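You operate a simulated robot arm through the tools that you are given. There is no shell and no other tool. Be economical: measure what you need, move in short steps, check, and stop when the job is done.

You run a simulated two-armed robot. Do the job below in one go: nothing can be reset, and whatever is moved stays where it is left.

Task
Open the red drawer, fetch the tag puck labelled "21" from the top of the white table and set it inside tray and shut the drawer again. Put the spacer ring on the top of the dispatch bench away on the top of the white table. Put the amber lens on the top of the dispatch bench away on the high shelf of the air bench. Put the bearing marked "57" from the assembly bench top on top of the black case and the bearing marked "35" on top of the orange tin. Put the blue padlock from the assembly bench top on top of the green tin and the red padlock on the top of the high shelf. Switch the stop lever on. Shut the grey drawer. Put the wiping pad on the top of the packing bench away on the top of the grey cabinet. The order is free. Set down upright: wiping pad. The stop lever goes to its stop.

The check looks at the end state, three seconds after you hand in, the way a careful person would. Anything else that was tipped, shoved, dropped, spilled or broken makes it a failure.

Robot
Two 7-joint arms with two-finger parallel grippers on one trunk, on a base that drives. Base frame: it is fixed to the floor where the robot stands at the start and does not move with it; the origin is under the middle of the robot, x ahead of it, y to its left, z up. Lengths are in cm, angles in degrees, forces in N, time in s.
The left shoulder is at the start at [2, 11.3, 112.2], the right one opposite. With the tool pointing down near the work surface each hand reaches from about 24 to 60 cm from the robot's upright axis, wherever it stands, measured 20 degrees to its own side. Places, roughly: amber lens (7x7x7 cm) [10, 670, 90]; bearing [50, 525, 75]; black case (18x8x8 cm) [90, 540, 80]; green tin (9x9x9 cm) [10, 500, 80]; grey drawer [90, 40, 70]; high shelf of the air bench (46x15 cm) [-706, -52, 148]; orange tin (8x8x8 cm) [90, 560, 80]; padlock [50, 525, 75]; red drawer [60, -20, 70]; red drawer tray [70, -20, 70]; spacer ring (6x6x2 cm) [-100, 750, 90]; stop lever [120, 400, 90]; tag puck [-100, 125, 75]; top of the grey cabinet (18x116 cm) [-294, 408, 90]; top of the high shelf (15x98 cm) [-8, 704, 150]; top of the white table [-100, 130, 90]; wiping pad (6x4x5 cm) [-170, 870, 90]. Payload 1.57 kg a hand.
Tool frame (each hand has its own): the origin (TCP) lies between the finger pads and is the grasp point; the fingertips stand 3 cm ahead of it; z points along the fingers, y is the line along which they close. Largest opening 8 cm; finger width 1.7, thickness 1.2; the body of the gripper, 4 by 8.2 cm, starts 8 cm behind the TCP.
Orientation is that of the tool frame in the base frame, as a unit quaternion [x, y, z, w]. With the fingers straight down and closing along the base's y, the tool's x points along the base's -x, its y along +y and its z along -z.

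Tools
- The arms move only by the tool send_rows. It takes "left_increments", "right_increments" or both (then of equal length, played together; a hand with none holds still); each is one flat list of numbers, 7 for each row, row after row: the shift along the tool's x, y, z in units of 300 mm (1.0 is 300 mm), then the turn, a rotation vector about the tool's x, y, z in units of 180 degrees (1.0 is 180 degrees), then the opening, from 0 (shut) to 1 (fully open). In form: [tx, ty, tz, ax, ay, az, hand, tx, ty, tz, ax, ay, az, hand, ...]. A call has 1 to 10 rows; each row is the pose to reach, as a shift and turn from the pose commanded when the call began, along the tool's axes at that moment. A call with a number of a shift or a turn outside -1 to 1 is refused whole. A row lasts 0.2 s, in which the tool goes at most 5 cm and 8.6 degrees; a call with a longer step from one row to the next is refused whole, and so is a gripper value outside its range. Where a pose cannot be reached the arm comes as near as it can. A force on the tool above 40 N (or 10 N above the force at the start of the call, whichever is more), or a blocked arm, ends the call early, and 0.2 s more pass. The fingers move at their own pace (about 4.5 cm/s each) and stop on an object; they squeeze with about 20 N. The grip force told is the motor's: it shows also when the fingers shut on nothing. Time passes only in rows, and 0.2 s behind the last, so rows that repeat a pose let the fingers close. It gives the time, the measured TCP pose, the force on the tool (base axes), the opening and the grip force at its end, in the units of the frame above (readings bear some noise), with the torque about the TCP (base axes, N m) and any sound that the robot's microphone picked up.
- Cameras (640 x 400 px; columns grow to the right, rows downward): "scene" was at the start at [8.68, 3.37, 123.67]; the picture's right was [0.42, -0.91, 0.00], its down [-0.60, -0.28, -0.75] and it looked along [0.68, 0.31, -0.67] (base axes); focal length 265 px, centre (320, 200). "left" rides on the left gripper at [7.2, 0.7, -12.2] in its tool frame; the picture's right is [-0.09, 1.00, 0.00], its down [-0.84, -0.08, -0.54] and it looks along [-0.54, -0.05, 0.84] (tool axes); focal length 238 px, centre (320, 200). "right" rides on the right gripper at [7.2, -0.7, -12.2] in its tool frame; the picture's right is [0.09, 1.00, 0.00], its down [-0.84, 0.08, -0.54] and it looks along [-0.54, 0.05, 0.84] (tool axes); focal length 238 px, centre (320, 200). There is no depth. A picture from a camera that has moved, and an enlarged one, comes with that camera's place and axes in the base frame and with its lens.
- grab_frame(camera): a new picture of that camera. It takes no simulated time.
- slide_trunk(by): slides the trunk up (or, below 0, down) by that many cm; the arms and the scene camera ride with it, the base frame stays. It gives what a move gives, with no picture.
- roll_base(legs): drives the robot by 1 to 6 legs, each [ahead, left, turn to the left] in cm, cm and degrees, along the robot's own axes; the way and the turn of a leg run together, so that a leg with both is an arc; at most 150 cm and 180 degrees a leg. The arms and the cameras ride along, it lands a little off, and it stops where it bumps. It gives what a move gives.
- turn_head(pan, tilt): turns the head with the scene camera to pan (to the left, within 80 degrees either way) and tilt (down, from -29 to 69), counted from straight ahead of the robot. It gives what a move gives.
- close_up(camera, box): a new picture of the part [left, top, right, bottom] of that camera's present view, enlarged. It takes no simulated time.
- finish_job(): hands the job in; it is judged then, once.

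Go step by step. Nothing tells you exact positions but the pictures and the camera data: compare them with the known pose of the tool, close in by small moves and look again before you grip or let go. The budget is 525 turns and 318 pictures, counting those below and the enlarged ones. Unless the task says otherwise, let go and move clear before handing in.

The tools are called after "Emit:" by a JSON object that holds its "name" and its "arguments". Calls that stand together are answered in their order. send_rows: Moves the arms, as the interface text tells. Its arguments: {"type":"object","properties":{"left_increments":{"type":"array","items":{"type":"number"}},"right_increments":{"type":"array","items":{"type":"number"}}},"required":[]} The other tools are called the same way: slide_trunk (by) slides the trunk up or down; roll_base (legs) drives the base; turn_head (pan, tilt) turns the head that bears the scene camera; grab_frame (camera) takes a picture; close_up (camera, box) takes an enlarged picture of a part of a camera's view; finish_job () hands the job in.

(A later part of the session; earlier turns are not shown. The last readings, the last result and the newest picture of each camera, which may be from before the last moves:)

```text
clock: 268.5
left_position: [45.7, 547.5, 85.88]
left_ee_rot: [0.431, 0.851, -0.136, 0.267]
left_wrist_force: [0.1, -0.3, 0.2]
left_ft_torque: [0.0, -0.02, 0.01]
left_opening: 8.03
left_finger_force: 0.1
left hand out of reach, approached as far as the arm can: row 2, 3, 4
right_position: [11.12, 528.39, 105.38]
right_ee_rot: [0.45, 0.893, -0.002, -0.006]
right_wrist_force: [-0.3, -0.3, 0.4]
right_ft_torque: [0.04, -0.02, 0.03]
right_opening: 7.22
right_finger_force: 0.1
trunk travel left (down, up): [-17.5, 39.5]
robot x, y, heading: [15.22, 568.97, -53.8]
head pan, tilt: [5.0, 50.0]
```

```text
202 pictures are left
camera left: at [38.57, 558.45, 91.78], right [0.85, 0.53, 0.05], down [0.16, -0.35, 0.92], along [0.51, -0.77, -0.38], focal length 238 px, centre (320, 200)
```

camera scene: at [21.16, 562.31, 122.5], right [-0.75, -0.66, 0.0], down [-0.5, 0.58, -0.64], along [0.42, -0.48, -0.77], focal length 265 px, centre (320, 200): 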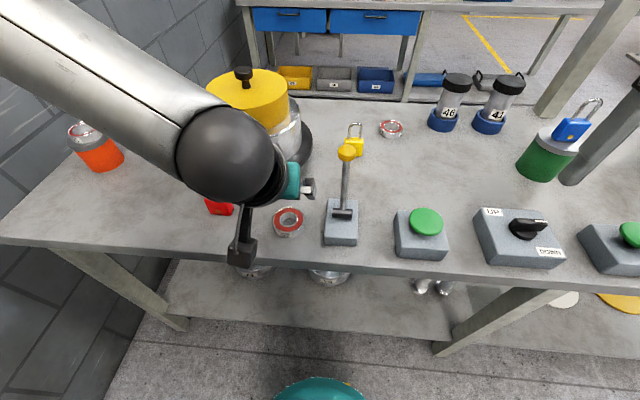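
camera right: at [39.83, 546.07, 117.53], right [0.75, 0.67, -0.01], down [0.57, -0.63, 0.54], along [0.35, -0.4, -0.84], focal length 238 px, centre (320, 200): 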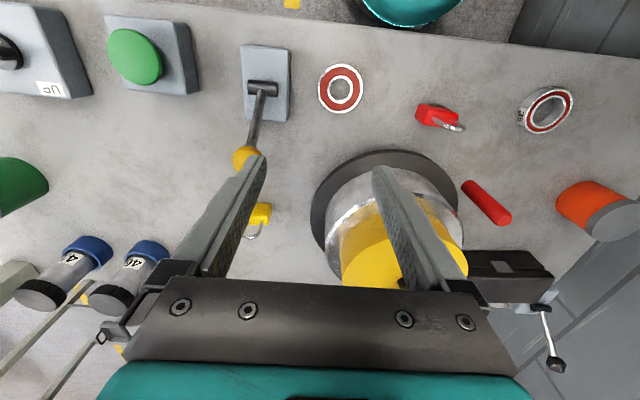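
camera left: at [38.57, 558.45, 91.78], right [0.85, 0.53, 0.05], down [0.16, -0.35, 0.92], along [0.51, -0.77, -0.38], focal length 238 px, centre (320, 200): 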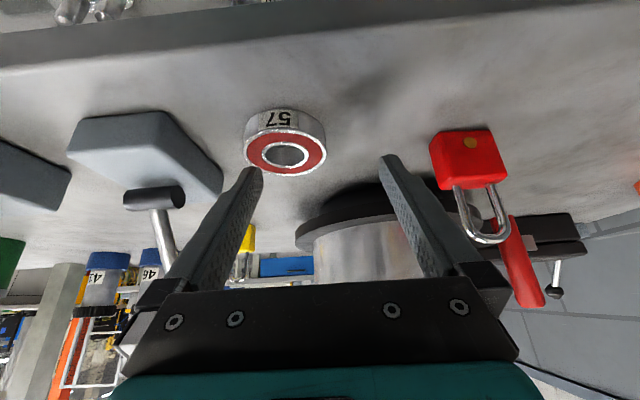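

The arm can't fold into this spot. I rise, and shift the base 10 cm right and 4 back so the bearing lies further out.

Emit:
{"name": "send_rows", "arguments": {"left_increments": [-0.05, 0, -0.07, 0, 0, 0, 1, -0.11, 0, -0.157, 0, 0, 0, 1]}}

Emit:
{"name": "roll_base", "arguments": {"legs": [[-4, -10, 0]]}}

Emit:
{"name": "grab_frame", "arguments": {"camera": "left"}}

```text
clock: 269.1
left_position: [45.84, 547.16, 91.66]
left_ee_rot: [0.431, 0.851, -0.135, 0.266]
left_wrist_force: [-0.6, -0.3, 0.9]
left_ft_torque: [0.0, 0.0, -0.04]
left_opening: 8.01
left_finger_force: 0.0
right_position: [11.03, 528.4, 105.39]
right_ee_rot: [0.449, 0.894, -0.002, -0.005]
right_wrist_force: [-0.4, 0.1, -0.5]
right_ft_torque: [0.0, 0.02, 0.02]
right_opening: 7.2
right_finger_force: 0.0
trunk travel left (down, up): [-17.5, 39.5]
robot x, y, heading: [15.51, 569.03, -53.7]
head pan, tilt: [5.0, 50.0]
```

```text
clock: 270.3
left_position: [35.43, 544.44, 91.6]
left_ee_rot: [0.432, 0.851, -0.134, 0.267]
left_wrist_force: [-0.1, -0.2, -0.2]
left_ft_torque: [-0.03, -0.03, -0.02]
left_opening: 8.02
left_finger_force: 0.0
right_position: [0.73, 525.8, 105.35]
right_ee_rot: [0.45, 0.893, -0.003, -0.004]
right_wrist_force: [0.1, 0.2, 0.0]
right_ft_torque: [-0.02, 0.02, 0.04]
right_opening: 7.2
right_finger_force: 0.0
trunk travel left (down, up): [-17.5, 39.5]
robot x, y, heading: [5.36, 566.6, -53.8]
head pan, tilt: [5.0, 50.0]
```

```text
201 pictures are left
camera left: at [28.43, 555.3, 97.53], right [0.85, 0.53, 0.05], down [0.16, -0.35, 0.92], along [0.51, -0.77, -0.38], focal length 238 px, centre (320, 200)
```

left: 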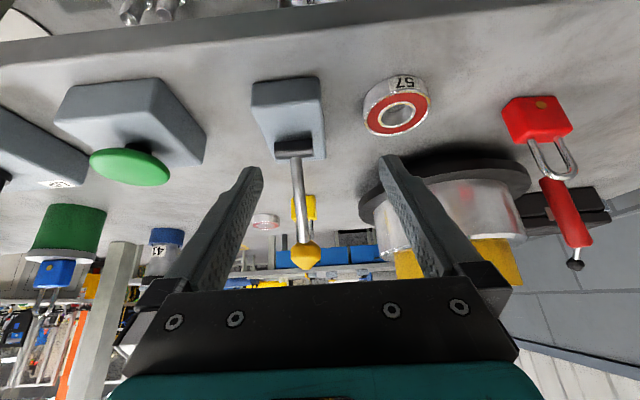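

The yellow lever stands just ahead of the hand, so I rise before moving left over the bearing, then come down.

Emit:
{"name": "send_rows", "arguments": {"left_increments": [-0.08, 0, -0.11, 0, 0, 0, 1, -0.153, 0, -0.218, 0, 0, 0, 1, -0.2, 0.128, -0.185, 0, 0, 0, 1, -0.249, 0.257, -0.151, 0, 0, 0, 1, -0.17, 0.257, -0.04, 0, 0, 0, 1, -0.096, 0.257, 0.067, 0, 0, 0, 1]}}

Emit:
{"name": "grab_frame", "arguments": {"camera": "left"}}

```text
clock: 271.7
left_position: [44.09, 546.4, 91.48]
left_ee_rot: [0.431, 0.851, -0.134, 0.267]
left_wrist_force: [-0.8, -0.7, 0.4]
left_ft_torque: [0.02, -0.02, -0.02]
left_opening: 8.01
left_finger_force: 0.0
right_position: [0.83, 525.83, 105.29]
right_ee_rot: [0.45, 0.893, -0.002, -0.005]
right_wrist_force: [0.7, 0.7, 0.5]
right_ft_torque: [0.01, -0.02, -0.01]
right_opening: 7.21
right_finger_force: 0.1
trunk travel left (down, up): [-17.5, 39.5]
robot x, y, heading: [5.07, 566.54, -53.9]
head pan, tilt: [5.0, 50.0]
```

```text
200 pictures are left
camera left: at [37.02, 557.21, 97.46], right [0.85, 0.53, 0.05], down [0.16, -0.35, 0.92], along [0.51, -0.77, -0.38], focal length 238 px, centre (320, 200)
```

left: 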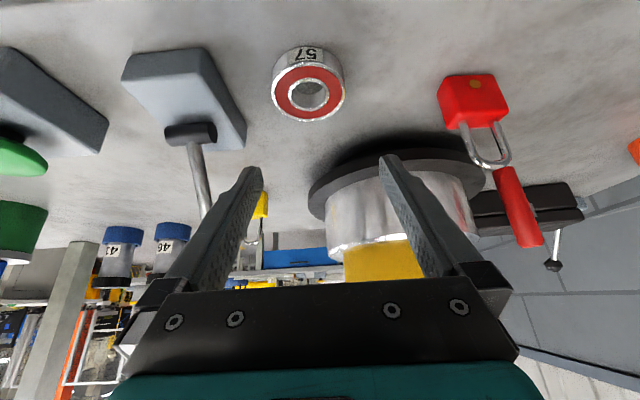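

Aligned within 0.3 cm. I descend.

Emit:
{"name": "send_rows", "arguments": {"left_increments": [0.05, -0.01, 0.07, 0, 0, 0, 1, 0.1, -0.01, 0.14, 0, 0, 0, 1, 0.13, -0.01, 0.187, 0, 0, 0, 1, 0.147, -0.01, 0.21, 0, 0, 0, 1]}}

Emit:
{"name": "grab_frame", "arguments": {"camera": "left"}}

```text
clock: 272.7
left_position: [43.61, 546.04, 83.88]
left_ee_rot: [0.431, 0.852, -0.135, 0.266]
left_wrist_force: [-0.2, -1.0, 0.0]
left_ft_torque: [0.03, 0.0, 0.03]
left_opening: 7.99
left_finger_force: 0.1
right_position: [0.91, 525.84, 105.22]
right_ee_rot: [0.45, 0.893, -0.002, -0.005]
right_wrist_force: [-0.5, -0.6, -0.9]
right_ft_torque: [-0.01, -0.02, 0.02]
right_opening: 7.18
right_finger_force: 0.1
trunk travel left (down, up): [-17.5, 39.5]
robot x, y, heading: [5.18, 566.46, -53.7]
head pan, tilt: [5.0, 50.0]
```

```text
199 pictures are left
camera left: at [36.57, 556.93, 89.78], right [0.85, 0.53, 0.05], down [0.16, -0.35, 0.92], along [0.51, -0.77, -0.38], focal length 238 px, centre (320, 200)
```

left: 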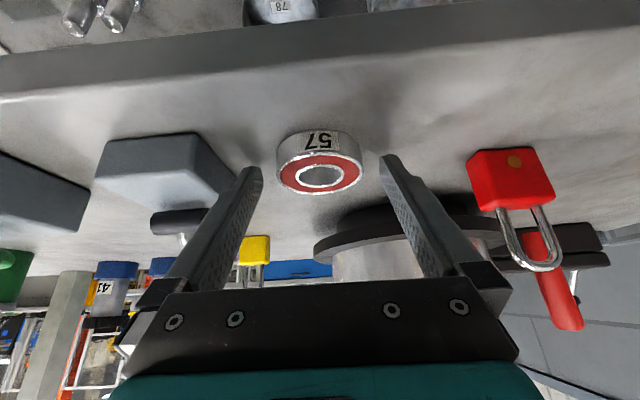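

Emit:
{"name": "send_rows", "arguments": {"left_increments": [0.022, 0, -0.015, 0, 0, 0, 1, 0.022, 0, -0.015, 0, 0, 0, 0, 0.022, 0, -0.015, 0, 0, 0, 0, 0.022, 0, -0.015, 0, 0, 0, 0, 0.022, 0, -0.015, 0, 0, 0, 0]}}

Emit:
{"name": "grab_frame", "arguments": {"camera": "left"}}

```text
clock: 273.9
left_position: [43.0, 546.88, 83.84]
left_ee_rot: [0.432, 0.851, -0.135, 0.267]
left_wrist_force: [-0.6, 1.0, 3.4]
left_ft_torque: [0.02, -0.14, 0.04]
left_opening: 5.84
left_finger_force: 20.0
right_position: [0.79, 525.92, 105.41]
right_ee_rot: [0.45, 0.893, -0.002, -0.005]
right_wrist_force: [0.0, -0.3, -0.4]
right_ft_torque: [0.0, 0.02, -0.02]
right_opening: 7.18
right_finger_force: 0.0
trunk travel left (down, up): [-17.5, 39.5]
robot x, y, heading: [4.95, 566.6, -53.8]
head pan, tilt: [5.0, 50.0]
```

```text
198 pictures are left
camera left: at [36.01, 557.6, 89.79], right [0.85, 0.53, 0.05], down [0.16, -0.35, 0.92], along [0.5, -0.77, -0.38], focal length 238 px, centre (320, 200)
```

left: 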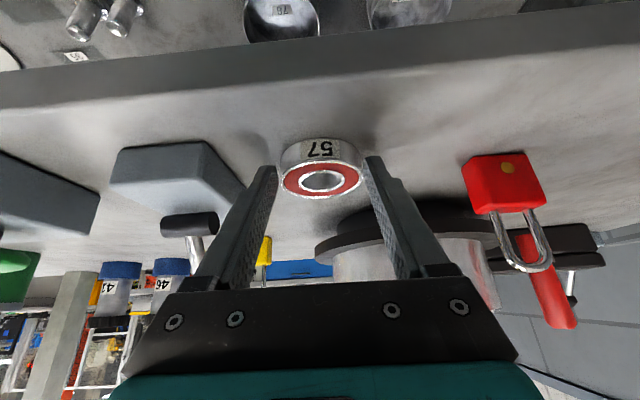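

The grip is on a chord (5.84 instead of 6.1 cm). I reopen slightly, move half a centimetre forward and re-grip.

Emit:
{"name": "send_rows", "arguments": {"left_increments": [0, 0, 0, 0, 0, 0, 0.95, 0, 0, 0, 0, 0, 0, 0.95, -0.018, 0, 0.012, 0, 0, 0, 0.95, -0.018, 0, 0.012, 0, 0, 0, 0, -0.018, 0, 0.012, 0, 0, 0, 0, -0.018, 0, 0.012, 0, 0, 0, 0]}}

```text
clock: 275.3
left_position: [43.43, 546.3, 83.82]
left_ee_rot: [0.431, 0.851, -0.135, 0.267]
left_wrist_force: [1.3, -0.9, 0.4]
left_ft_torque: [-0.05, 0.0, 0.02]
left_opening: 6.1
left_finger_force: 19.8
right_position: [0.74, 525.88, 105.36]
right_ee_rot: [0.45, 0.893, -0.002, -0.005]
right_wrist_force: [0.4, -0.2, 0.2]
right_ft_torque: [0.01, 0.0, 0.01]
right_opening: 7.22
right_finger_force: 0.0
trunk travel left (down, up): [-17.5, 39.5]
robot x, y, heading: [5.0, 566.3, -53.8]
head pan, tilt: [5.0, 50.0]
```

Now 6.1 cm: a full-diameter grip. I lift it high and move the base left and ahead to the case.

Emit:
{"name": "send_rows", "arguments": {"left_increments": [-0.08, 0, -0.11, 0, 0, 0, 0, -0.16, 0, -0.22, 0, 0, 0, 0, -0.24, 0, -0.33, 0, 0, 0, 0, -0.3, 0, -0.43, 0, 0, 0, 0, -0.364, 0, -0.519, 0, 0, 0, 0]}}

Emit:
{"name": "roll_base", "arguments": {"legs": [[0, 38, 0]]}}

Emit:
{"name": "grab_frame", "arguments": {"camera": "left"}}

Emit:
{"name": "grab_frame", "arguments": {"camera": "scene"}}

```text
clock: 276.5
left_position: [43.37, 545.95, 102.82]
left_ee_rot: [0.432, 0.851, -0.134, 0.266]
left_wrist_force: [-0.6, -0.6, -3.1]
left_ft_torque: [0.07, 0.02, 0.01]
left_opening: 6.08
left_finger_force: 19.5
right_position: [0.69, 525.87, 105.31]
right_ee_rot: [0.45, 0.893, -0.002, -0.006]
right_wrist_force: [-0.4, -0.4, -0.5]
right_ft_torque: [0.01, 0.0, 0.02]
right_opening: 7.2
right_finger_force: 0.0
trunk travel left (down, up): [-17.5, 39.5]
robot x, y, heading: [4.83, 566.47, -53.9]
head pan, tilt: [5.0, 50.0]
```

```text
clock: 278.9
left_position: [73.71, 568.08, 102.89]
left_ee_rot: [0.431, 0.851, -0.136, 0.267]
left_wrist_force: [1.3, 0.0, -3.2]
left_ft_torque: [0.07, 0.04, -0.01]
left_opening: 6.06
left_finger_force: 20.1
right_position: [30.96, 547.85, 105.38]
right_ee_rot: [0.449, 0.894, -0.003, -0.005]
right_wrist_force: [-0.4, 0.5, -0.1]
right_ft_torque: [-0.03, 0.02, -0.01]
right_opening: 7.19
right_finger_force: 0.0
trunk travel left (down, up): [-17.5, 39.5]
robot x, y, heading: [35.11, 588.38, -53.5]
head pan, tilt: [5.0, 50.0]
```

```text
197 pictures are left
camera left: at [66.52, 578.87, 108.82], right [0.85, 0.53, 0.05], down [0.16, -0.35, 0.92], along [0.51, -0.77, -0.38], focal length 238 px, centre (320, 200)
```

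left: 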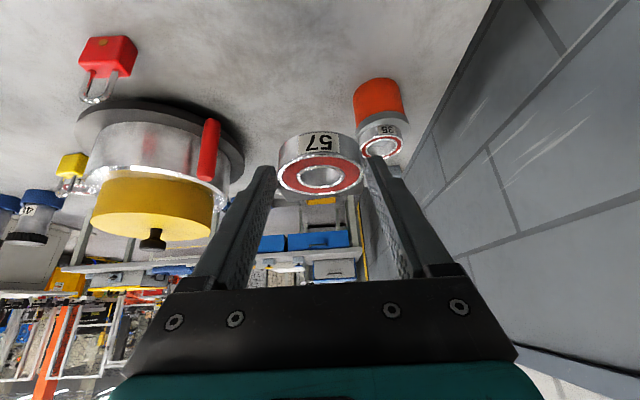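

```text
196 pictures are left
camera scene: at [41.14, 581.77, 122.5], right [-0.75, -0.66, 0.0], down [-0.51, 0.58, -0.64], along [0.42, -0.48, -0.77], focal length 265 px, centre (320, 200)
```

scene: 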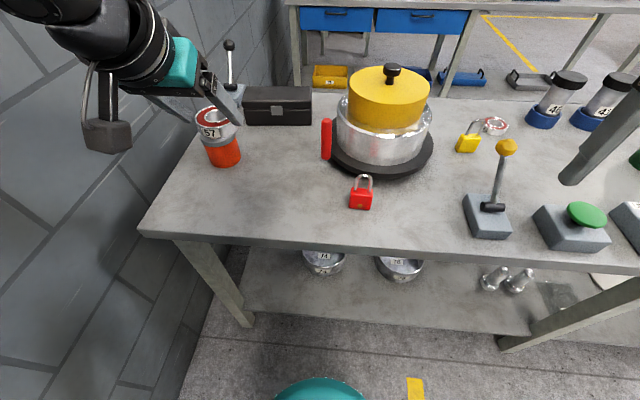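

I drive 11 cm ahead and reach the hand forward over the case.

Emit:
{"name": "roll_base", "arguments": {"legs": [[11, 0, -0.5]]}}

Emit:
{"name": "send_rows", "arguments": {"left_increments": [-0.12, -0.02, 0.084, 0, 0, 0, 0, -0.24, -0.04, 0.168, 0, 0, 0, 0, -0.36, -0.06, 0.252, 0, 0, 0, 0, -0.48, -0.08, 0.336, 0, 0, 0, 0]}}

Emit:
{"name": "grab_frame", "arguments": {"camera": "left"}}

Emit:
{"name": "grab_frame", "arguments": {"camera": "scene"}}

```text
clock: 280.1
left_position: [79.9, 558.67, 102.88]
left_ee_rot: [0.435, 0.849, -0.136, 0.266]
left_wrist_force: [0.0, -1.5, -3.1]
left_ft_torque: [0.06, 0.04, 0.01]
left_opening: 6.06
left_finger_force: 19.9
right_position: [37.16, 538.85, 105.42]
right_ee_rot: [0.453, 0.891, -0.003, -0.005]
right_wrist_force: [-0.3, 0.0, 0.2]
right_ft_torque: [-0.02, 0.0, -0.01]
right_opening: 7.2
right_finger_force: 0.1
trunk travel left (down, up): [-17.5, 39.5]
robot x, y, heading: [41.82, 580.03, -54.3]
head pan, tilt: [5.0, 50.0]
```

```text
clock: 281.1
left_position: [87.88, 543.17, 102.64]
left_ee_rot: [0.436, 0.85, -0.135, 0.265]
left_wrist_force: [0.4, -0.5, -3.1]
left_ft_torque: [0.1, 0.09, 0.01]
left_opening: 6.05
left_finger_force: 20.3
right_position: [37.19, 538.99, 105.26]
right_ee_rot: [0.454, 0.891, -0.002, -0.004]
right_wrist_force: [0.6, 0.4, -0.9]
right_ft_torque: [0.0, -0.03, 0.0]
right_opening: 7.18
right_finger_force: 0.0
trunk travel left (down, up): [-17.5, 39.5]
robot x, y, heading: [41.73, 579.72, -54.3]
head pan, tilt: [5.0, 50.0]
```

```text
195 pictures are left
camera left: at [80.93, 554.07, 108.58], right [0.85, 0.52, 0.05], down [0.16, -0.36, 0.92], along [0.5, -0.78, -0.39], focal length 238 px, centre (320, 200)
```

left: 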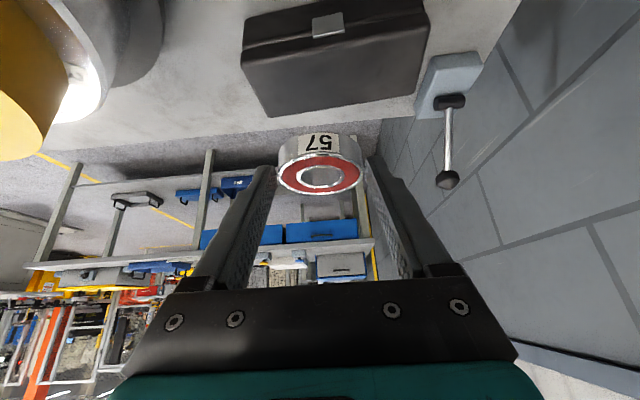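

```text
194 pictures are left
camera scene: at [47.55, 572.7, 122.49], right [-0.76, -0.65, 0.0], down [-0.5, 0.58, -0.64], along [0.42, -0.49, -0.77], focal length 265 px, centre (320, 200)
```

scene: 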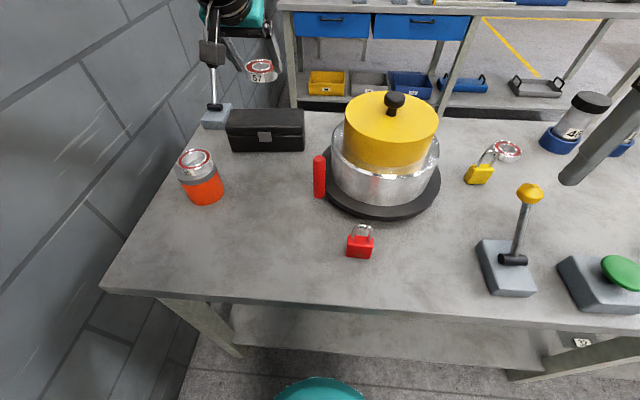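

The case top centre is at about (92,541.2) by the wrist camera. I shift the bearing over it and lower part-way.

Emit:
{"name": "send_rows", "arguments": {"left_increments": [-0.074, 0.072, 0.052, 0, 0, 0, 0, -0.007, 0.072, 0.148, 0, 0, 0, 0, 0.06, 0.072, 0.243, 0, 0, 0, 0]}}

Emit:
{"name": "grab_frame", "arguments": {"camera": "left"}}

Emit:
{"name": "close_up", "arguments": {"camera": "scene", "box": [190, 50, 330, 170]}}

```text
clock: 281.9
left_position: [91.38, 541.99, 95.59]
left_ee_rot: [0.436, 0.849, -0.136, 0.267]
left_wrist_force: [0.1, -0.2, -0.3]
left_ft_torque: [0.01, 0.03, -0.02]
left_opening: 2.94
left_finger_force: 3.5
right_position: [37.27, 538.9, 105.32]
right_ee_rot: [0.453, 0.891, -0.002, -0.005]
right_wrist_force: [0.1, -0.6, -0.1]
right_ft_torque: [0.0, 0.02, 0.03]
right_opening: 7.2
right_finger_force: 0.0
trunk travel left (down, up): [-17.5, 39.5]
robot x, y, heading: [41.91, 579.69, -54.2]
head pan, tilt: [5.0, 50.0]
```

```text
193 pictures are left
camera left: at [84.4, 552.99, 101.55], right [0.85, 0.52, 0.05], down [0.16, -0.35, 0.92], along [0.5, -0.78, -0.38], focal length 238 px, centre (320, 200)
```

left: 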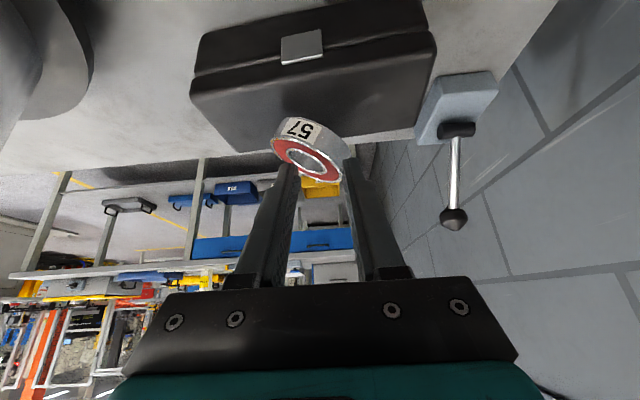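

```text
3.33 times, centred on (260, 110) of scene
camera zoom: at [47.53, 572.76, 122.5], right [-0.76, -0.65, 0.0], down [-0.5, 0.58, -0.64], along [0.42, -0.49, -0.77], focal length 882 px, centre (520, 500)
```

zoom: 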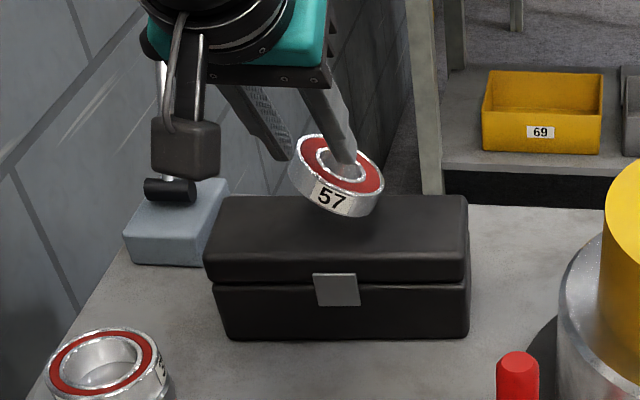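

The grip slipped: the fingers are down to 2.9 cm and the bearing hangs tilted just over the case. I stop the closing at this width while lowering it gently and easing back so it settles on the case.

Emit:
{"name": "send_rows", "arguments": {"left_increments": [0.089, 0, 0.04, 0, 0, 0, 0.37]}}

Emit:
{"name": "close_up", "arguments": {"camera": "scene", "box": [190, 50, 330, 170]}}

Emit:
{"name": "grab_frame", "arguments": {"camera": "left"}}

```text
clock: 282.3
left_position: [90.47, 543.31, 93.48]
left_ee_rot: [0.435, 0.849, -0.137, 0.266]
left_wrist_force: [0.1, 0.3, -0.7]
left_ft_torque: [0.02, -0.01, -0.04]
left_opening: 2.95
left_finger_force: 0.1
right_position: [37.23, 538.94, 105.42]
right_ee_rot: [0.453, 0.891, -0.003, -0.005]
right_wrist_force: [0.3, 0.3, 0.7]
right_ft_torque: [0.02, 0.01, -0.03]
right_opening: 7.21
right_finger_force: 0.0
trunk travel left (down, up): [-17.5, 39.5]
robot x, y, heading: [42.03, 579.51, -54.3]
head pan, tilt: [5.0, 50.0]
```

```text
3.33 times, centred on (260, 110) of scene
camera zoom: at [47.5, 572.78, 122.51], right [-0.76, -0.65, 0.0], down [-0.5, 0.58, -0.64], along [0.42, -0.49, -0.77], focal length 882 px, centre (520, 500)
```

zoom: 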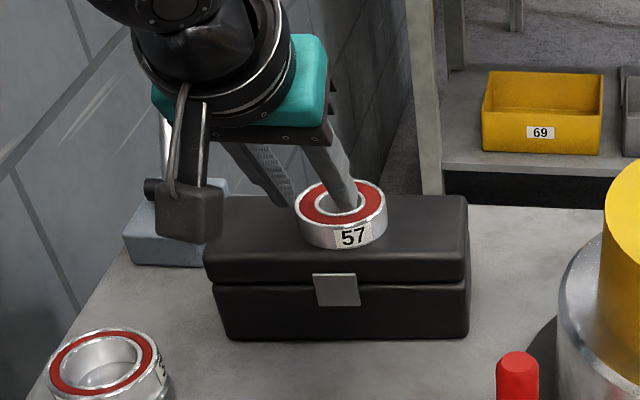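

```text
190 pictures are left
camera left: at [83.47, 554.27, 99.29], right [0.85, 0.52, 0.05], down [0.16, -0.35, 0.92], along [0.5, -0.78, -0.38], focal length 238 px, centre (320, 200)
```

left: 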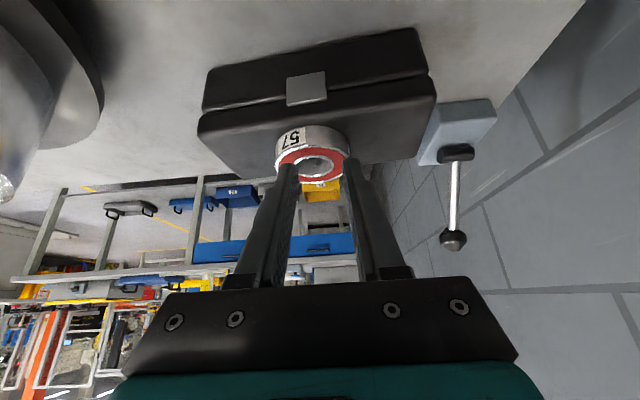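

The bearing has settled flat on the case. I rise straight up.

Emit:
{"name": "send_rows", "arguments": {"left_increments": [-0.04, 0, -0.055, 0, 0, 0, 0.37, -0.12, 0, -0.164, 0, 0, 0, 0.37, -0.2, 0, -0.28, 0, 0, 0, 0.37, -0.24, 0, -0.36, 0, 0, 0, 0.37]}}

Emit:
{"name": "close_up", "arguments": {"camera": "scene", "box": [190, 50, 330, 170]}}

Emit:
{"name": "grab_frame", "arguments": {"camera": "left"}}

```text
clock: 283.3
left_position: [90.68, 543.52, 106.21]
left_ee_rot: [0.436, 0.849, -0.136, 0.265]
left_wrist_force: [0.0, 0.0, -0.3]
left_ft_torque: [0.05, 0.0, -0.01]
left_opening: 2.95
left_finger_force: 0.1
right_position: [37.17, 539.07, 105.41]
right_ee_rot: [0.453, 0.891, -0.003, -0.005]
right_wrist_force: [0.0, -0.5, 0.3]
right_ft_torque: [0.0, 0.0, 0.03]
right_opening: 7.21
right_finger_force: 0.0
trunk travel left (down, up): [-17.5, 39.5]
robot x, y, heading: [41.83, 579.63, -54.2]
head pan, tilt: [5.0, 50.0]
```

```text
3.33 times, centred on (260, 110) of scene
camera zoom: at [47.49, 572.78, 122.51], right [-0.76, -0.65, 0.0], down [-0.5, 0.58, -0.64], along [0.42, -0.49, -0.77], focal length 882 px, centre (520, 500)
```

zoom: 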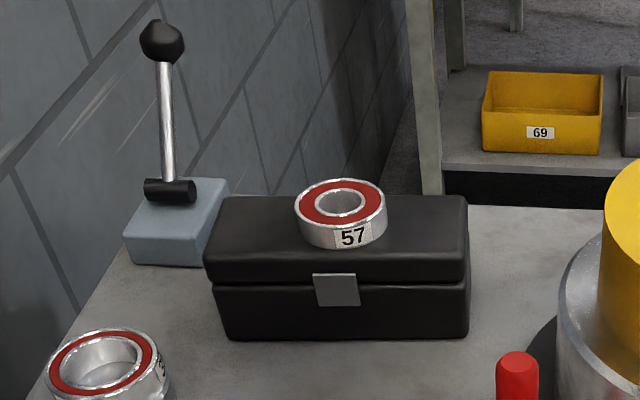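

```text
188 pictures are left
camera left: at [83.61, 554.49, 112.14], right [0.85, 0.52, 0.05], down [0.16, -0.35, 0.92], along [0.5, -0.78, -0.38], focal length 238 px, centre (320, 200)
```

left: 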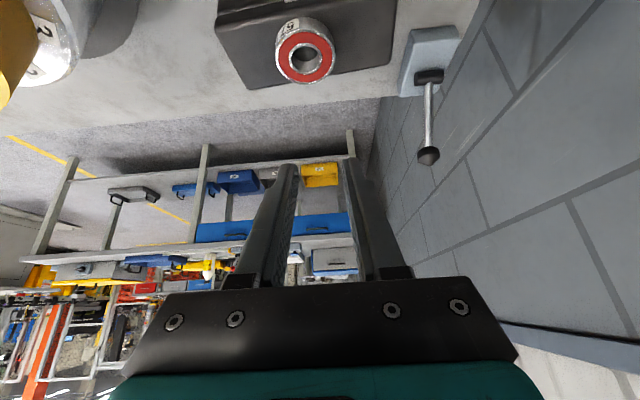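

Bearing "57" rests well on the case. Now I retract and straighten the left hand.

Emit:
{"name": "send_rows", "arguments": {"left_increments": [0.12, 0, -0.084, 0, 0, 0, 0, 0.24, 0, -0.168, 0, 0, 0, 0, 0.36, 0, -0.252, 0, 0, 0, 0, 0.48, 0, -0.336, 0, 0, 0, 0]}}

Emit:
{"name": "send_rows", "arguments": {"left_increments": [0, 0, 0, 0, 0.039, 0, 0, 0, 0, 0, 0, 0.078, 0, 0, 0, 0, 0, 0, 0.117, 0, 0, 0, 0, 0, 0, 0.156, 0, 0, 0, 0, 0, 0, 0.194, 0, 0]}}

Emit:
{"name": "send_rows", "arguments": {"left_increments": [0.1, 0.05, 0, 0, 0, 0, 0, 0.2, 0.1, 0, 0, 0, 0, 0]}}

Emit:
{"name": "grab_frame", "arguments": {"camera": "right"}}

```text
clock: 284.3
left_position: [80.28, 558.04, 106.39]
left_ee_rot: [0.435, 0.849, -0.136, 0.266]
left_wrist_force: [0.1, 0.6, 0.4]
left_ft_torque: [-0.01, -0.01, 0.0]
left_opening: 0.0
left_finger_force: 20.9
right_position: [37.16, 538.94, 105.33]
right_ee_rot: [0.453, 0.891, -0.002, -0.004]
right_wrist_force: [0.4, 0.1, -0.5]
right_ft_torque: [-0.02, 0.03, -0.01]
right_opening: 7.18
right_finger_force: 0.0
trunk travel left (down, up): [-17.5, 39.5]
robot x, y, heading: [41.76, 579.45, -54.4]
head pan, tilt: [5.0, 50.0]
```

```text
clock: 285.5
left_position: [80.13, 557.79, 106.5]
left_ee_rot: [0.457, 0.89, 0.001, -0.003]
left_wrist_force: [0.2, -0.5, -0.2]
left_ft_torque: [-0.01, 0.0, 0.0]
left_opening: 0.0
left_finger_force: 20.2
right_position: [37.05, 538.9, 105.28]
right_ee_rot: [0.453, 0.891, -0.002, -0.006]
right_wrist_force: [0.7, 1.1, 0.0]
right_ft_torque: [-0.01, 0.01, 0.0]
right_opening: 7.19
right_finger_force: 0.1
trunk travel left (down, up): [-17.5, 39.5]
robot x, y, heading: [42.06, 579.43, -54.1]
head pan, tilt: [5.0, 50.0]
```

```text
clock: 286.1
left_position: [79.14, 564.41, 106.36]
left_ee_rot: [0.456, 0.89, 0.001, 0.0]
left_wrist_force: [-0.4, 1.5, -0.3]
left_ft_torque: [0.01, -0.01, 0.02]
left_opening: 0.0
left_finger_force: 20.0
right_position: [37.06, 539.01, 105.28]
right_ee_rot: [0.453, 0.892, -0.002, -0.006]
right_wrist_force: [0.5, 0.1, -0.4]
right_ft_torque: [-0.03, 0.0, 0.03]
right_opening: 7.21
right_finger_force: 0.0
trunk travel left (down, up): [-17.5, 39.5]
robot x, y, heading: [42.18, 579.44, -54.2]
head pan, tilt: [5.0, 50.0]
```

```text
187 pictures are left
camera right: at [32.37, 544.32, 117.61], right [0.75, 0.66, -0.01], down [0.56, -0.63, 0.54], along [0.35, -0.41, -0.84], focal length 238 px, centre (320, 200)
```

right: 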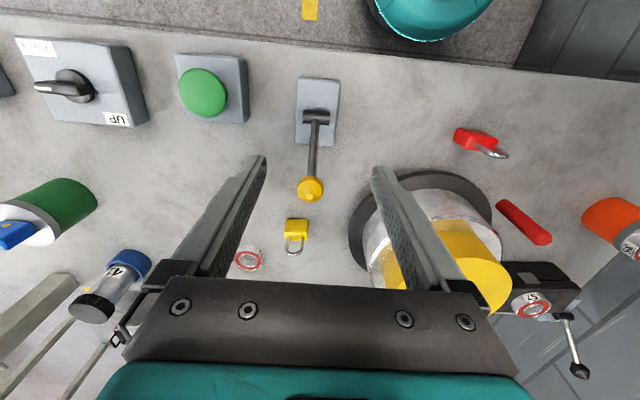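

Red padlock at robot frame ≈ (31.5, -5). I move the right hand over it at height.

Emit:
{"name": "send_rows", "arguments": {"right_increments": [0, 0.15, 0, 0, 0, 0, 1, 0, 0.3, 0, 0, 0, 0, 1, 0, 0.45, 0, 0, 0, 0, 1, 0, 0.6, 0, 0, 0, 0, 1, -0.03, 0.753, 0, 0, 0, 0, 1, -0.03, 0.753, 0.15, 0, 0, 0, 1, -0.03, 0.753, 0.3, 0, 0, 0, 1]}}

Emit:
{"name": "grab_frame", "arguments": {"camera": "right"}}

```text
clock: 287.7
left_position: [79.21, 564.39, 106.41]
left_ee_rot: [0.456, 0.89, 0.002, -0.002]
left_wrist_force: [0.1, 0.3, 0.5]
left_ft_torque: [0.0, 0.02, 0.0]
left_opening: 0.02
left_finger_force: 20.1
right_position: [55.71, 551.49, 96.18]
right_ee_rot: [0.454, 0.891, -0.002, -0.006]
right_wrist_force: [0.5, -0.5, 0.9]
right_ft_torque: [0.0, -0.01, 0.01]
right_opening: 8.02
right_finger_force: 0.1
trunk travel left (down, up): [-17.5, 39.5]
robot x, y, heading: [42.1, 579.59, -54.4]
head pan, tilt: [5.0, 50.0]
```

```text
186 pictures are left
camera right: at [50.93, 556.75, 108.31], right [0.75, 0.66, -0.01], down [0.56, -0.63, 0.54], along [0.35, -0.41, -0.84], focal length 238 px, centre (320, 200)
```

right: 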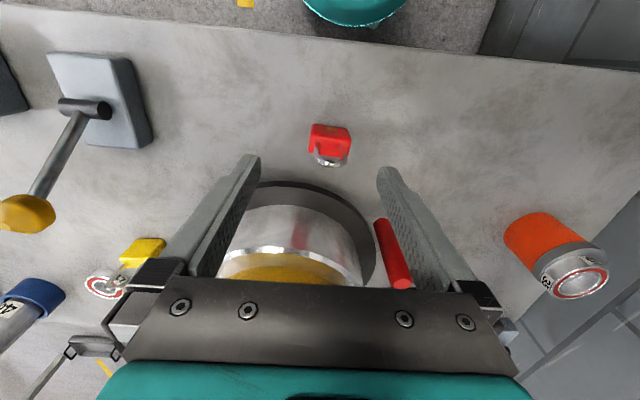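

Emit:
{"name": "send_rows", "arguments": {"right_increments": [-0.04, 0.036, 0, 0, 0, 0, 1, -0.04, 0.036, 0.14, 0, 0, 0, 1, -0.04, 0.036, 0.28, 0, 0, 0, 1, -0.04, 0.036, 0.35, 0, 0, 0, 1, -0.04, 0.036, 0.395, 0, 0, 0, 1]}}

Emit:
{"name": "grab_frame", "arguments": {"camera": "right"}}

```text
clock: 288.9
left_position: [79.09, 564.59, 106.51]
left_ee_rot: [0.456, 0.89, 0.002, -0.002]
left_wrist_force: [0.1, 0.1, -0.2]
left_ft_torque: [0.0, 0.0, 0.0]
left_opening: 0.02
left_finger_force: 20.2
right_position: [57.18, 551.24, 84.17]
right_ee_rot: [0.453, 0.891, -0.003, -0.005]
right_wrist_force: [-0.2, 0.6, 0.3]
right_ft_torque: [0.03, 0.02, 0.0]
right_opening: 8.0
right_finger_force: 0.0
trunk travel left (down, up): [-17.5, 39.5]
robot x, y, heading: [41.61, 579.92, -54.0]
head pan, tilt: [5.0, 50.0]
```

```text
185 pictures are left
camera right: at [52.48, 556.55, 96.4], right [0.75, 0.66, -0.01], down [0.56, -0.63, 0.54], along [0.35, -0.41, -0.84], focal length 238 px, centre (320, 200)
```

right: 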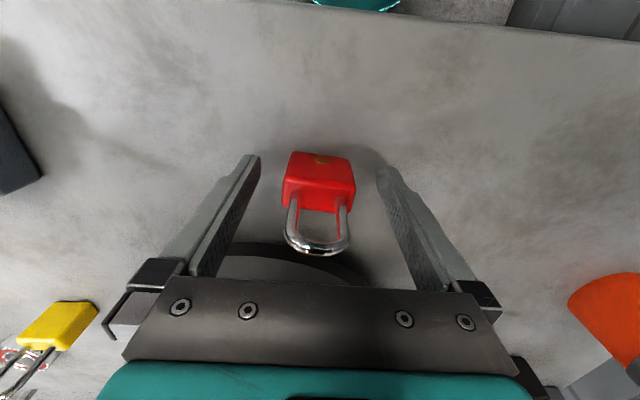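

The padlock is turned about 8°; I match that and close.

Emit:
{"name": "send_rows", "arguments": {"right_increments": [0, 0, 0, 0, 0, 0.042, 1, 0, 0, 0, 0, 0, 0.042, 0.4, 0, 0, 0, 0, 0, 0.042, 0, 0, 0, 0, 0, 0, 0.042, 0, 0, 0, 0, 0, 0, 0.042, 0, 0, 0, 0, 0, 0, 0.042, 0, 0, 0, -0.06, 0, 0, 0.042, 0, 0, 0, -0.12, 0, 0, 0.042, 0]}}

Emit:
{"name": "grab_frame", "arguments": {"camera": "right"}}

```text
clock: 290.7
left_position: [79.06, 564.38, 106.49]
left_ee_rot: [0.455, 0.891, 0.001, 0.0]
left_wrist_force: [-0.2, 0.1, 0.2]
left_ft_torque: [0.0, -0.02, 0.02]
left_opening: 0.0
left_finger_force: 20.2
right_position: [57.18, 551.28, 87.66]
right_ee_rot: [0.511, 0.86, -0.003, -0.005]
right_wrist_force: [-0.9, -0.6, -1.7]
right_ft_torque: [0.0, 0.01, 0.0]
right_opening: 4.38
right_finger_force: 19.4
trunk travel left (down, up): [-17.5, 39.5]
robot x, y, heading: [41.88, 579.52, -54.2]
head pan, tilt: [5.0, 50.0]
```

```text
184 pictures are left
camera right: at [53.27, 557.07, 99.97], right [0.83, 0.56, -0.01], down [0.48, -0.7, 0.54], along [0.29, -0.45, -0.84], focal length 238 px, centre (320, 200)
```

right: 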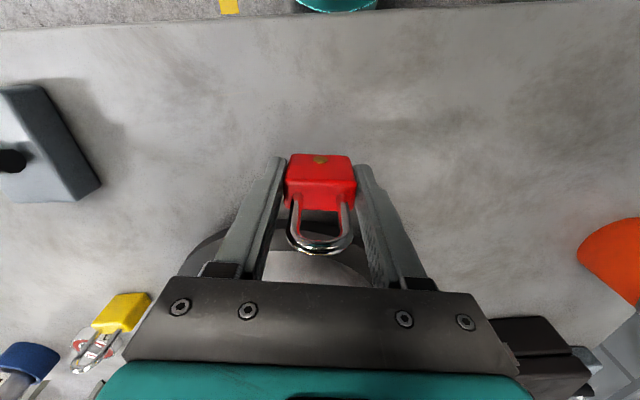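

The red padlock is held. I raise it, back off and turn toward the dispatch bench and the high shelf.

Emit:
{"name": "send_rows", "arguments": {"right_increments": [0, 0, -0.15, 0, 0, 0, 0, 0, 0, -0.3, 0, 0, 0, 0, 0, 0, -0.45, 0, 0, 0, 0, 0, 0, -0.57, 0, 0, 0, 0]}}

Emit:
{"name": "roll_base", "arguments": {"legs": [[-30, -10, 0], [0, 0, -180]]}}

Emit:
{"name": "turn_head", "arguments": {"pan": 0, "tilt": 10}}

Emit:
{"name": "grab_frame", "arguments": {"camera": "scene"}}

```text
clock: 291.7
left_position: [79.13, 564.41, 106.37]
left_ee_rot: [0.456, 0.89, 0.001, -0.001]
left_wrist_force: [-0.4, -0.2, 0.6]
left_ft_torque: [-0.03, 0.01, 0.04]
left_opening: 0.0
left_finger_force: 19.8
right_position: [57.6, 551.25, 104.87]
right_ee_rot: [0.512, 0.859, -0.004, -0.006]
right_wrist_force: [0.4, 0.3, -1.1]
right_ft_torque: [0.03, -0.01, 0.0]
right_opening: 4.4
right_finger_force: 20.2
trunk travel left (down, up): [-17.5, 39.5]
robot x, y, heading: [41.94, 579.82, -54.2]
head pan, tilt: [5.0, 50.0]
```

```text
clock: 301.2
left_position: [-20.45, 614.54, 106.46]
left_ee_rot: [0.883, -0.469, 0.002, 0.001]
left_wrist_force: [-0.5, 0.4, -0.3]
left_ft_torque: [0.0, 0.03, -0.02]
left_opening: 0.0
left_finger_force: 20.1
right_position: [1.58, 626.9, 104.73]
right_ee_rot: [0.852, -0.523, 0.006, -0.003]
right_wrist_force: [0.5, 0.2, 0.2]
right_ft_torque: [-0.01, 0.03, 0.04]
right_opening: 4.33
right_finger_force: 20.4
trunk travel left (down, up): [-17.5, 39.5]
robot x, y, heading: [16.48, 598.39, 123.9]
head pan, tilt: [5.0, 50.0]
```

```text
clock: 302.2
left_position: [-20.51, 614.39, 106.49]
left_ee_rot: [0.883, -0.469, 0.001, 0.001]
left_wrist_force: [-0.5, -0.6, -0.2]
left_ft_torque: [0.0, 0.02, 0.01]
left_opening: 0.02
left_finger_force: 19.7
right_position: [1.42, 627.02, 104.92]
right_ee_rot: [0.852, -0.523, 0.005, -0.003]
right_wrist_force: [0.0, -0.7, -1.3]
right_ft_torque: [0.02, -0.02, 0.0]
right_opening: 4.34
right_finger_force: 20.4
trunk travel left (down, up): [-17.5, 39.5]
robot x, y, heading: [16.45, 598.18, 124.0]
head pan, tilt: [0.0, 10.0]
```

```text
183 pictures are left
camera scene: at [10.69, 606.54, 128.68], right [0.83, 0.56, 0.0], down [0.1, -0.14, -0.98], along [-0.55, 0.82, -0.17], focal length 265 px, centre (320, 200)
```

scene: 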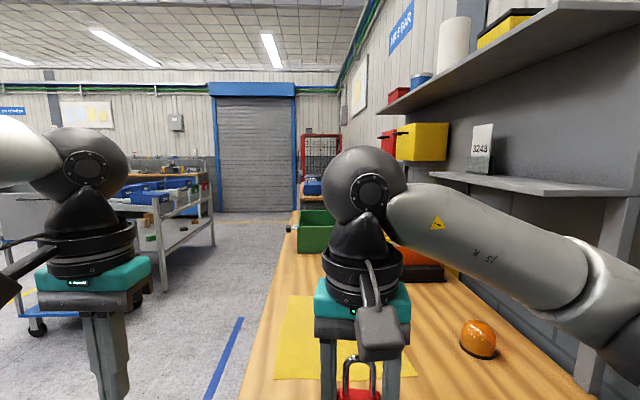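

I'm close to the dispatch bench's end: the amber lens stands on it at about (10,668), and the two-tier shelf is on the wall to the right. I look down to see the bench end and my clearance.

Emit:
{"name": "turn_head", "arguments": {"pan": -10, "tilt": 50}}

Emit:
{"name": "grab_frame", "arguments": {"camera": "scene"}}

Emit:
{"name": "turn_head", "arguments": {"pan": -45, "tilt": 5}}

Emit:
{"name": "grab_frame", "arguments": {"camera": "scene"}}

```text
clock: 303.3
left_position: [-20.47, 614.41, 106.45]
left_ee_rot: [0.883, -0.47, 0.001, 0.002]
left_wrist_force: [0.9, -0.1, -0.5]
left_ft_torque: [0.01, 0.0, -0.01]
left_opening: 0.0
left_finger_force: 20.0
right_position: [1.54, 626.95, 104.79]
right_ee_rot: [0.852, -0.523, 0.005, -0.003]
right_wrist_force: [-0.3, -0.2, -1.3]
right_ft_torque: [-0.01, 0.0, 0.0]
right_opening: 4.36
right_finger_force: 20.0
trunk travel left (down, up): [-17.5, 39.5]
robot x, y, heading: [16.26, 597.82, 124.2]
head pan, tilt: [-10.0, 50.0]
```

```text
182 pictures are left
camera scene: at [12.75, 605.86, 122.51], right [0.91, 0.41, 0.0], down [0.31, -0.7, -0.64], along [-0.26, 0.59, -0.77], focal length 265 px, centre (320, 200)
```

scene: 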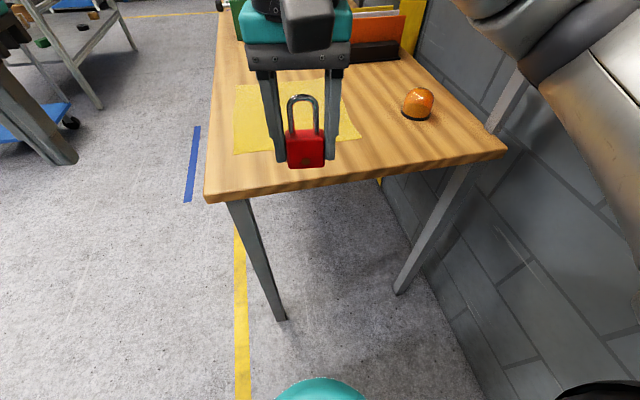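

```text
clock: 304.4
left_position: [-20.45, 614.43, 106.48]
left_ee_rot: [0.883, -0.47, 0.002, 0.002]
left_wrist_force: [-0.8, 0.1, 0.7]
left_ft_torque: [0.0, 0.03, 0.05]
left_opening: 0.0
left_finger_force: 19.5
right_position: [1.44, 626.91, 104.78]
right_ee_rot: [0.852, -0.523, 0.004, -0.004]
right_wrist_force: [0.6, 1.3, -0.7]
right_ft_torque: [-0.03, -0.04, -0.01]
right_opening: 4.36
right_finger_force: 20.5
trunk travel left (down, up): [-17.5, 39.5]
robot x, y, heading: [16.44, 597.9, 123.8]
head pan, tilt: [-45.0, 5.0]
```

```text
181 pictures are left
camera scene: at [17.63, 607.85, 129.49], right [0.98, -0.19, 0.0], down [-0.02, -0.09, -1.0], along [0.19, 0.98, -0.09], focal length 265 px, centre (320, 200)
```

scene: 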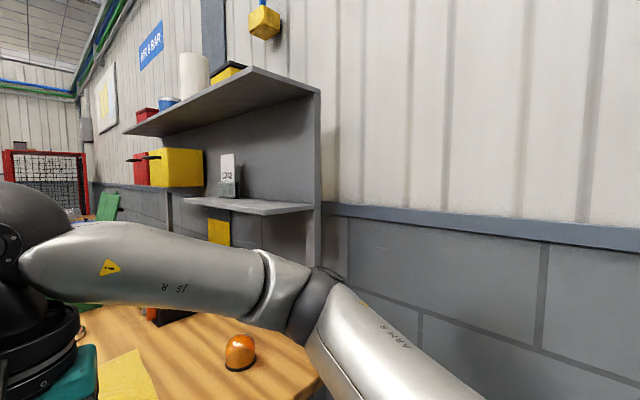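

The shelf's near end is at about n=524 (b 400–416 along the room axes), top at z ≈ 150, reachable from the bench's end side. I raise the trunk and nudge the base closer.

Emit:
{"name": "slide_trunk", "arguments": {"by": 39}}

Emit:
{"name": "roll_base", "arguments": {"legs": [[0, 0, 2], [12, -10, 0]]}}

Emit:
{"name": "turn_head", "arguments": {"pan": -30, "tilt": 20}}

Emit:
{"name": "grab_frame", "arguments": {"camera": "scene"}}

```text
clock: 308.2
left_position: [-20.61, 614.5, 145.41]
left_ee_rot: [0.884, -0.468, 0.001, 0.003]
left_wrist_force: [0.2, -0.4, 1.0]
left_ft_torque: [-0.04, 0.02, 0.03]
left_opening: 0.0
left_finger_force: 20.1
right_position: [1.52, 626.89, 143.81]
right_ee_rot: [0.852, -0.523, 0.006, -0.003]
right_wrist_force: [-0.6, 0.6, -1.4]
right_ft_torque: [-0.03, 0.04, -0.01]
right_opening: 4.35
right_finger_force: 19.8
trunk travel left (down, up): [-56.5, 0.5]
robot x, y, heading: [16.29, 598.02, 123.8]
head pan, tilt: [-45.0, 5.0]
```

```text
clock: 310.0
left_position: [-19.97, 628.78, 145.41]
left_ee_rot: [0.89, -0.456, 0.001, 0.002]
left_wrist_force: [-0.4, 0.3, 0.1]
left_ft_torque: [-0.02, -0.01, -0.02]
left_opening: 0.0
left_finger_force: 19.7
right_position: [1.58, 642.15, 143.89]
right_ee_rot: [0.86, -0.51, 0.005, -0.002]
right_wrist_force: [0.1, 0.3, -0.2]
right_ft_torque: [0.02, -0.02, 0.02]
right_opening: 4.33
right_finger_force: 19.8
trunk travel left (down, up): [-56.5, 0.5]
robot x, y, heading: [17.09, 613.71, 125.9]
head pan, tilt: [-45.0, 5.0]
```

```text
clock: 310.7
left_position: [-19.98, 628.73, 145.52]
left_ee_rot: [0.891, -0.454, 0.001, 0.0]
left_wrist_force: [0.5, 0.6, 0.1]
left_ft_torque: [0.05, 0.01, -0.01]
left_opening: 0.01
left_finger_force: 20.4
right_position: [1.63, 642.03, 143.83]
right_ee_rot: [0.86, -0.51, 0.005, -0.003]
right_wrist_force: [-0.1, -0.3, -1.6]
right_ft_torque: [0.02, 0.0, 0.03]
right_opening: 4.34
right_finger_force: 19.7
trunk travel left (down, up): [-56.5, 0.5]
robot x, y, heading: [17.67, 613.67, 126.0]
head pan, tilt: [-30.0, 20.0]
```

```text
180 pictures are left
camera scene: at [15.92, 623.6, 166.07], right [0.99, 0.1, 0.0], down [0.03, -0.34, -0.94], along [-0.09, 0.94, -0.34], focal length 265 px, centre (320, 200)
```

scene: 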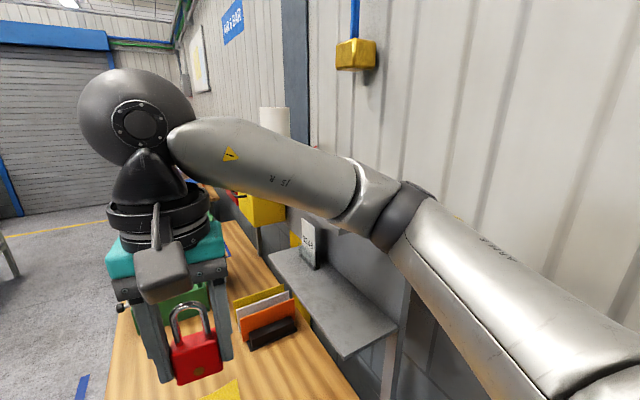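

The arm hides the shelf from the head camera. I raise the right hand above shelf height and look with its own camera.

Emit:
{"name": "send_rows", "arguments": {"right_increments": [0, 0, -0.15, 0, 0, 0, 0, 0, 0, -0.3, 0, 0, 0, 0, 0, 0, -0.45, 0, 0, 0, 0, 0, 0, -0.6, 0, 0, 0, 0]}}

Emit:
{"name": "grab_frame", "arguments": {"camera": "right"}}

Emit:
{"name": "grab_frame", "arguments": {"camera": "scene"}}

```text
clock: 311.7
left_position: [-19.95, 628.61, 145.51]
left_ee_rot: [0.891, -0.455, 0.001, 0.001]
left_wrist_force: [0.0, -0.1, -0.7]
left_ft_torque: [0.0, -0.02, 0.0]
left_opening: 0.0
left_finger_force: 20.2
right_position: [1.45, 641.89, 162.08]
right_ee_rot: [0.861, -0.509, 0.005, -0.003]
right_wrist_force: [0.3, -1.3, -1.2]
right_ft_torque: [0.0, 0.01, -0.04]
right_opening: 4.35
right_finger_force: 20.1
trunk travel left (down, up): [-56.5, 0.5]
robot x, y, heading: [17.26, 613.7, 126.2]
head pan, tilt: [-30.0, 20.0]
```

```text
179 pictures are left
camera right: at [5.25, 635.92, 174.28], right [-0.83, -0.56, -0.01], down [-0.48, 0.7, 0.54], along [-0.29, 0.45, -0.84], focal length 238 px, centre (320, 200)
```

right: 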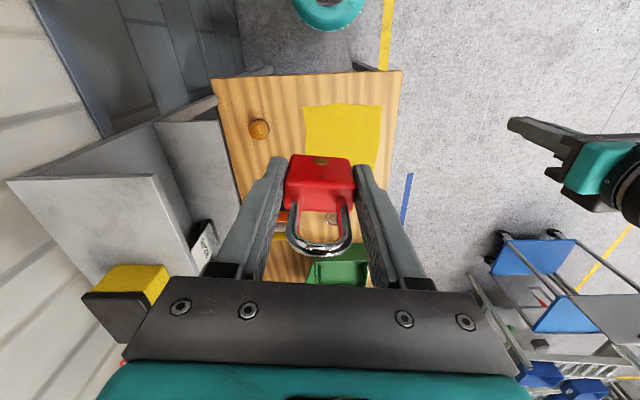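

```text
178 pictures are left
camera scene: at [15.95, 623.48, 166.08], right [0.99, 0.1, 0.0], down [0.03, -0.34, -0.94], along [-0.1, 0.94, -0.34], focal length 265 px, centre (320, 200)
```

scene: 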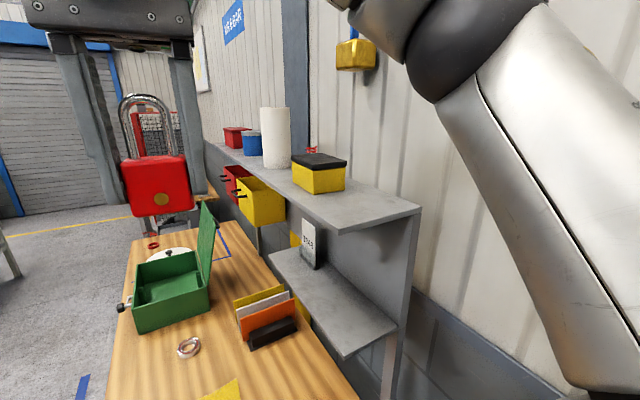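

The near end of the top shelf is free (front of the yellow box). I carry the padlock over to about (17,666) at height.

Emit:
{"name": "send_rows", "arguments": {"right_increments": [-0.064, -0.12, 0, 0, 0, 0, 0, -0.128, -0.24, 0, 0, 0, 0, 0, -0.192, -0.36, 0, 0, 0, 0, 0, -0.256, -0.48, 0, 0, 0, 0, 0, -0.32, -0.6, 0, 0, 0, 0, 0, -0.384, -0.72, 0, 0, 0, 0, 0, -0.447, -0.833, 0, 0, 0, 0, 0]}}

Emit:
{"name": "grab_frame", "arguments": {"camera": "right"}}

Emit:
{"name": "grab_frame", "arguments": {"camera": "scene"}}

```text
clock: 313.3
left_position: [-19.94, 628.89, 145.47]
left_ee_rot: [0.891, -0.455, 0.001, 0.001]
left_wrist_force: [0.3, -0.8, -0.2]
left_ft_torque: [0.01, -0.01, 0.01]
left_opening: 0.0
left_finger_force: 20.3
right_position: [16.78, 666.02, 161.92]
right_ee_rot: [0.86, -0.51, 0.005, -0.003]
right_wrist_force: [-0.2, 0.6, -0.5]
right_ft_torque: [0.0, 0.0, 0.05]
right_opening: 4.32
right_finger_force: 20.1
trunk travel left (down, up): [-56.5, 0.5]
robot x, y, heading: [17.59, 613.64, 125.8]
head pan, tilt: [-30.0, 20.0]
```

```text
177 pictures are left
camera right: at [20.59, 659.92, 174.19], right [-0.83, -0.56, -0.01], down [-0.48, 0.7, 0.54], along [-0.29, 0.45, -0.84], focal length 238 px, centre (320, 200)
```

right: 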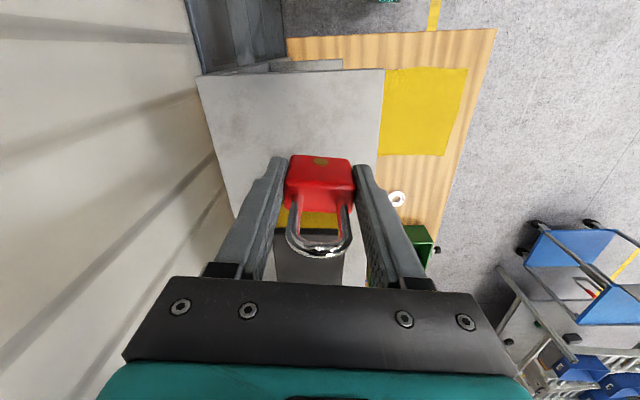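

```text
176 pictures are left
camera scene: at [15.91, 623.73, 166.06], right [0.99, 0.1, 0.0], down [0.03, -0.34, -0.94], along [-0.1, 0.93, -0.34], focal length 265 px, centre (320, 200)
```

scene: 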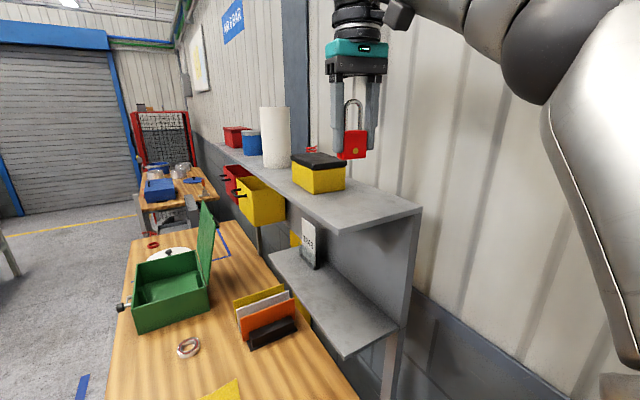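

The spot below is on the shelf, a little toward its front edge. I shift 2 cm toward the wall and lower.

Emit:
{"name": "send_rows", "arguments": {"right_increments": [-0.02, -0.06, 0.05, 0, 0, 0, 0, -0.02, -0.06, 0.15, 0, 0, 0, 0, -0.02, -0.06, 0.22, 0, 0, 0, 0, -0.02, -0.06, 0.25, 0, 0, 0, 0, -0.02, -0.06, 0.265, 0, 0, 0, 0]}}

Emit:
{"name": "close_up", "arguments": {"camera": "scene", "box": [280, 80, 440, 250]}}

```text
clock: 314.5
left_position: [-19.93, 628.72, 145.44]
left_ee_rot: [0.891, -0.454, 0.0, 0.001]
left_wrist_force: [0.8, 0.3, 0.8]
left_ft_torque: [0.0, 0.02, 0.0]
left_opening: 0.01
left_finger_force: 20.0
right_position: [18.28, 667.28, 154.1]
right_ee_rot: [0.86, -0.511, 0.004, -0.003]
right_wrist_force: [-0.6, -0.3, -0.6]
right_ft_torque: [-0.02, 0.01, -0.02]
right_opening: 4.36
right_finger_force: 19.8
trunk travel left (down, up): [-56.5, 0.5]
robot x, y, heading: [17.19, 613.36, 126.0]
head pan, tilt: [-30.0, 20.0]
```

```text
2.35 times, centred on (360, 165) of scene
camera zoom: at [15.91, 623.65, 166.06], right [0.99, 0.1, 0.0], down [0.03, -0.34, -0.94], along [-0.1, 0.93, -0.34], focal length 623 px, centre (226, 282)
```

zoom: 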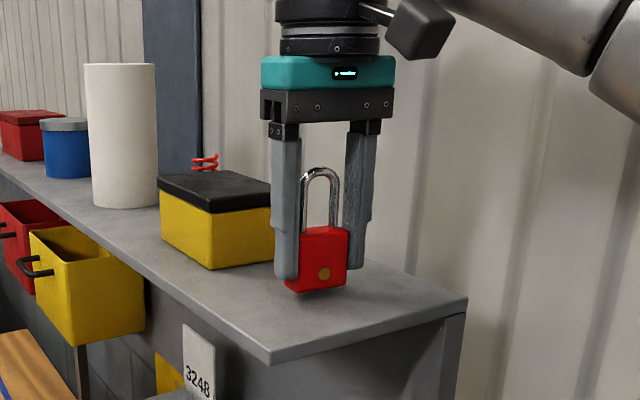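

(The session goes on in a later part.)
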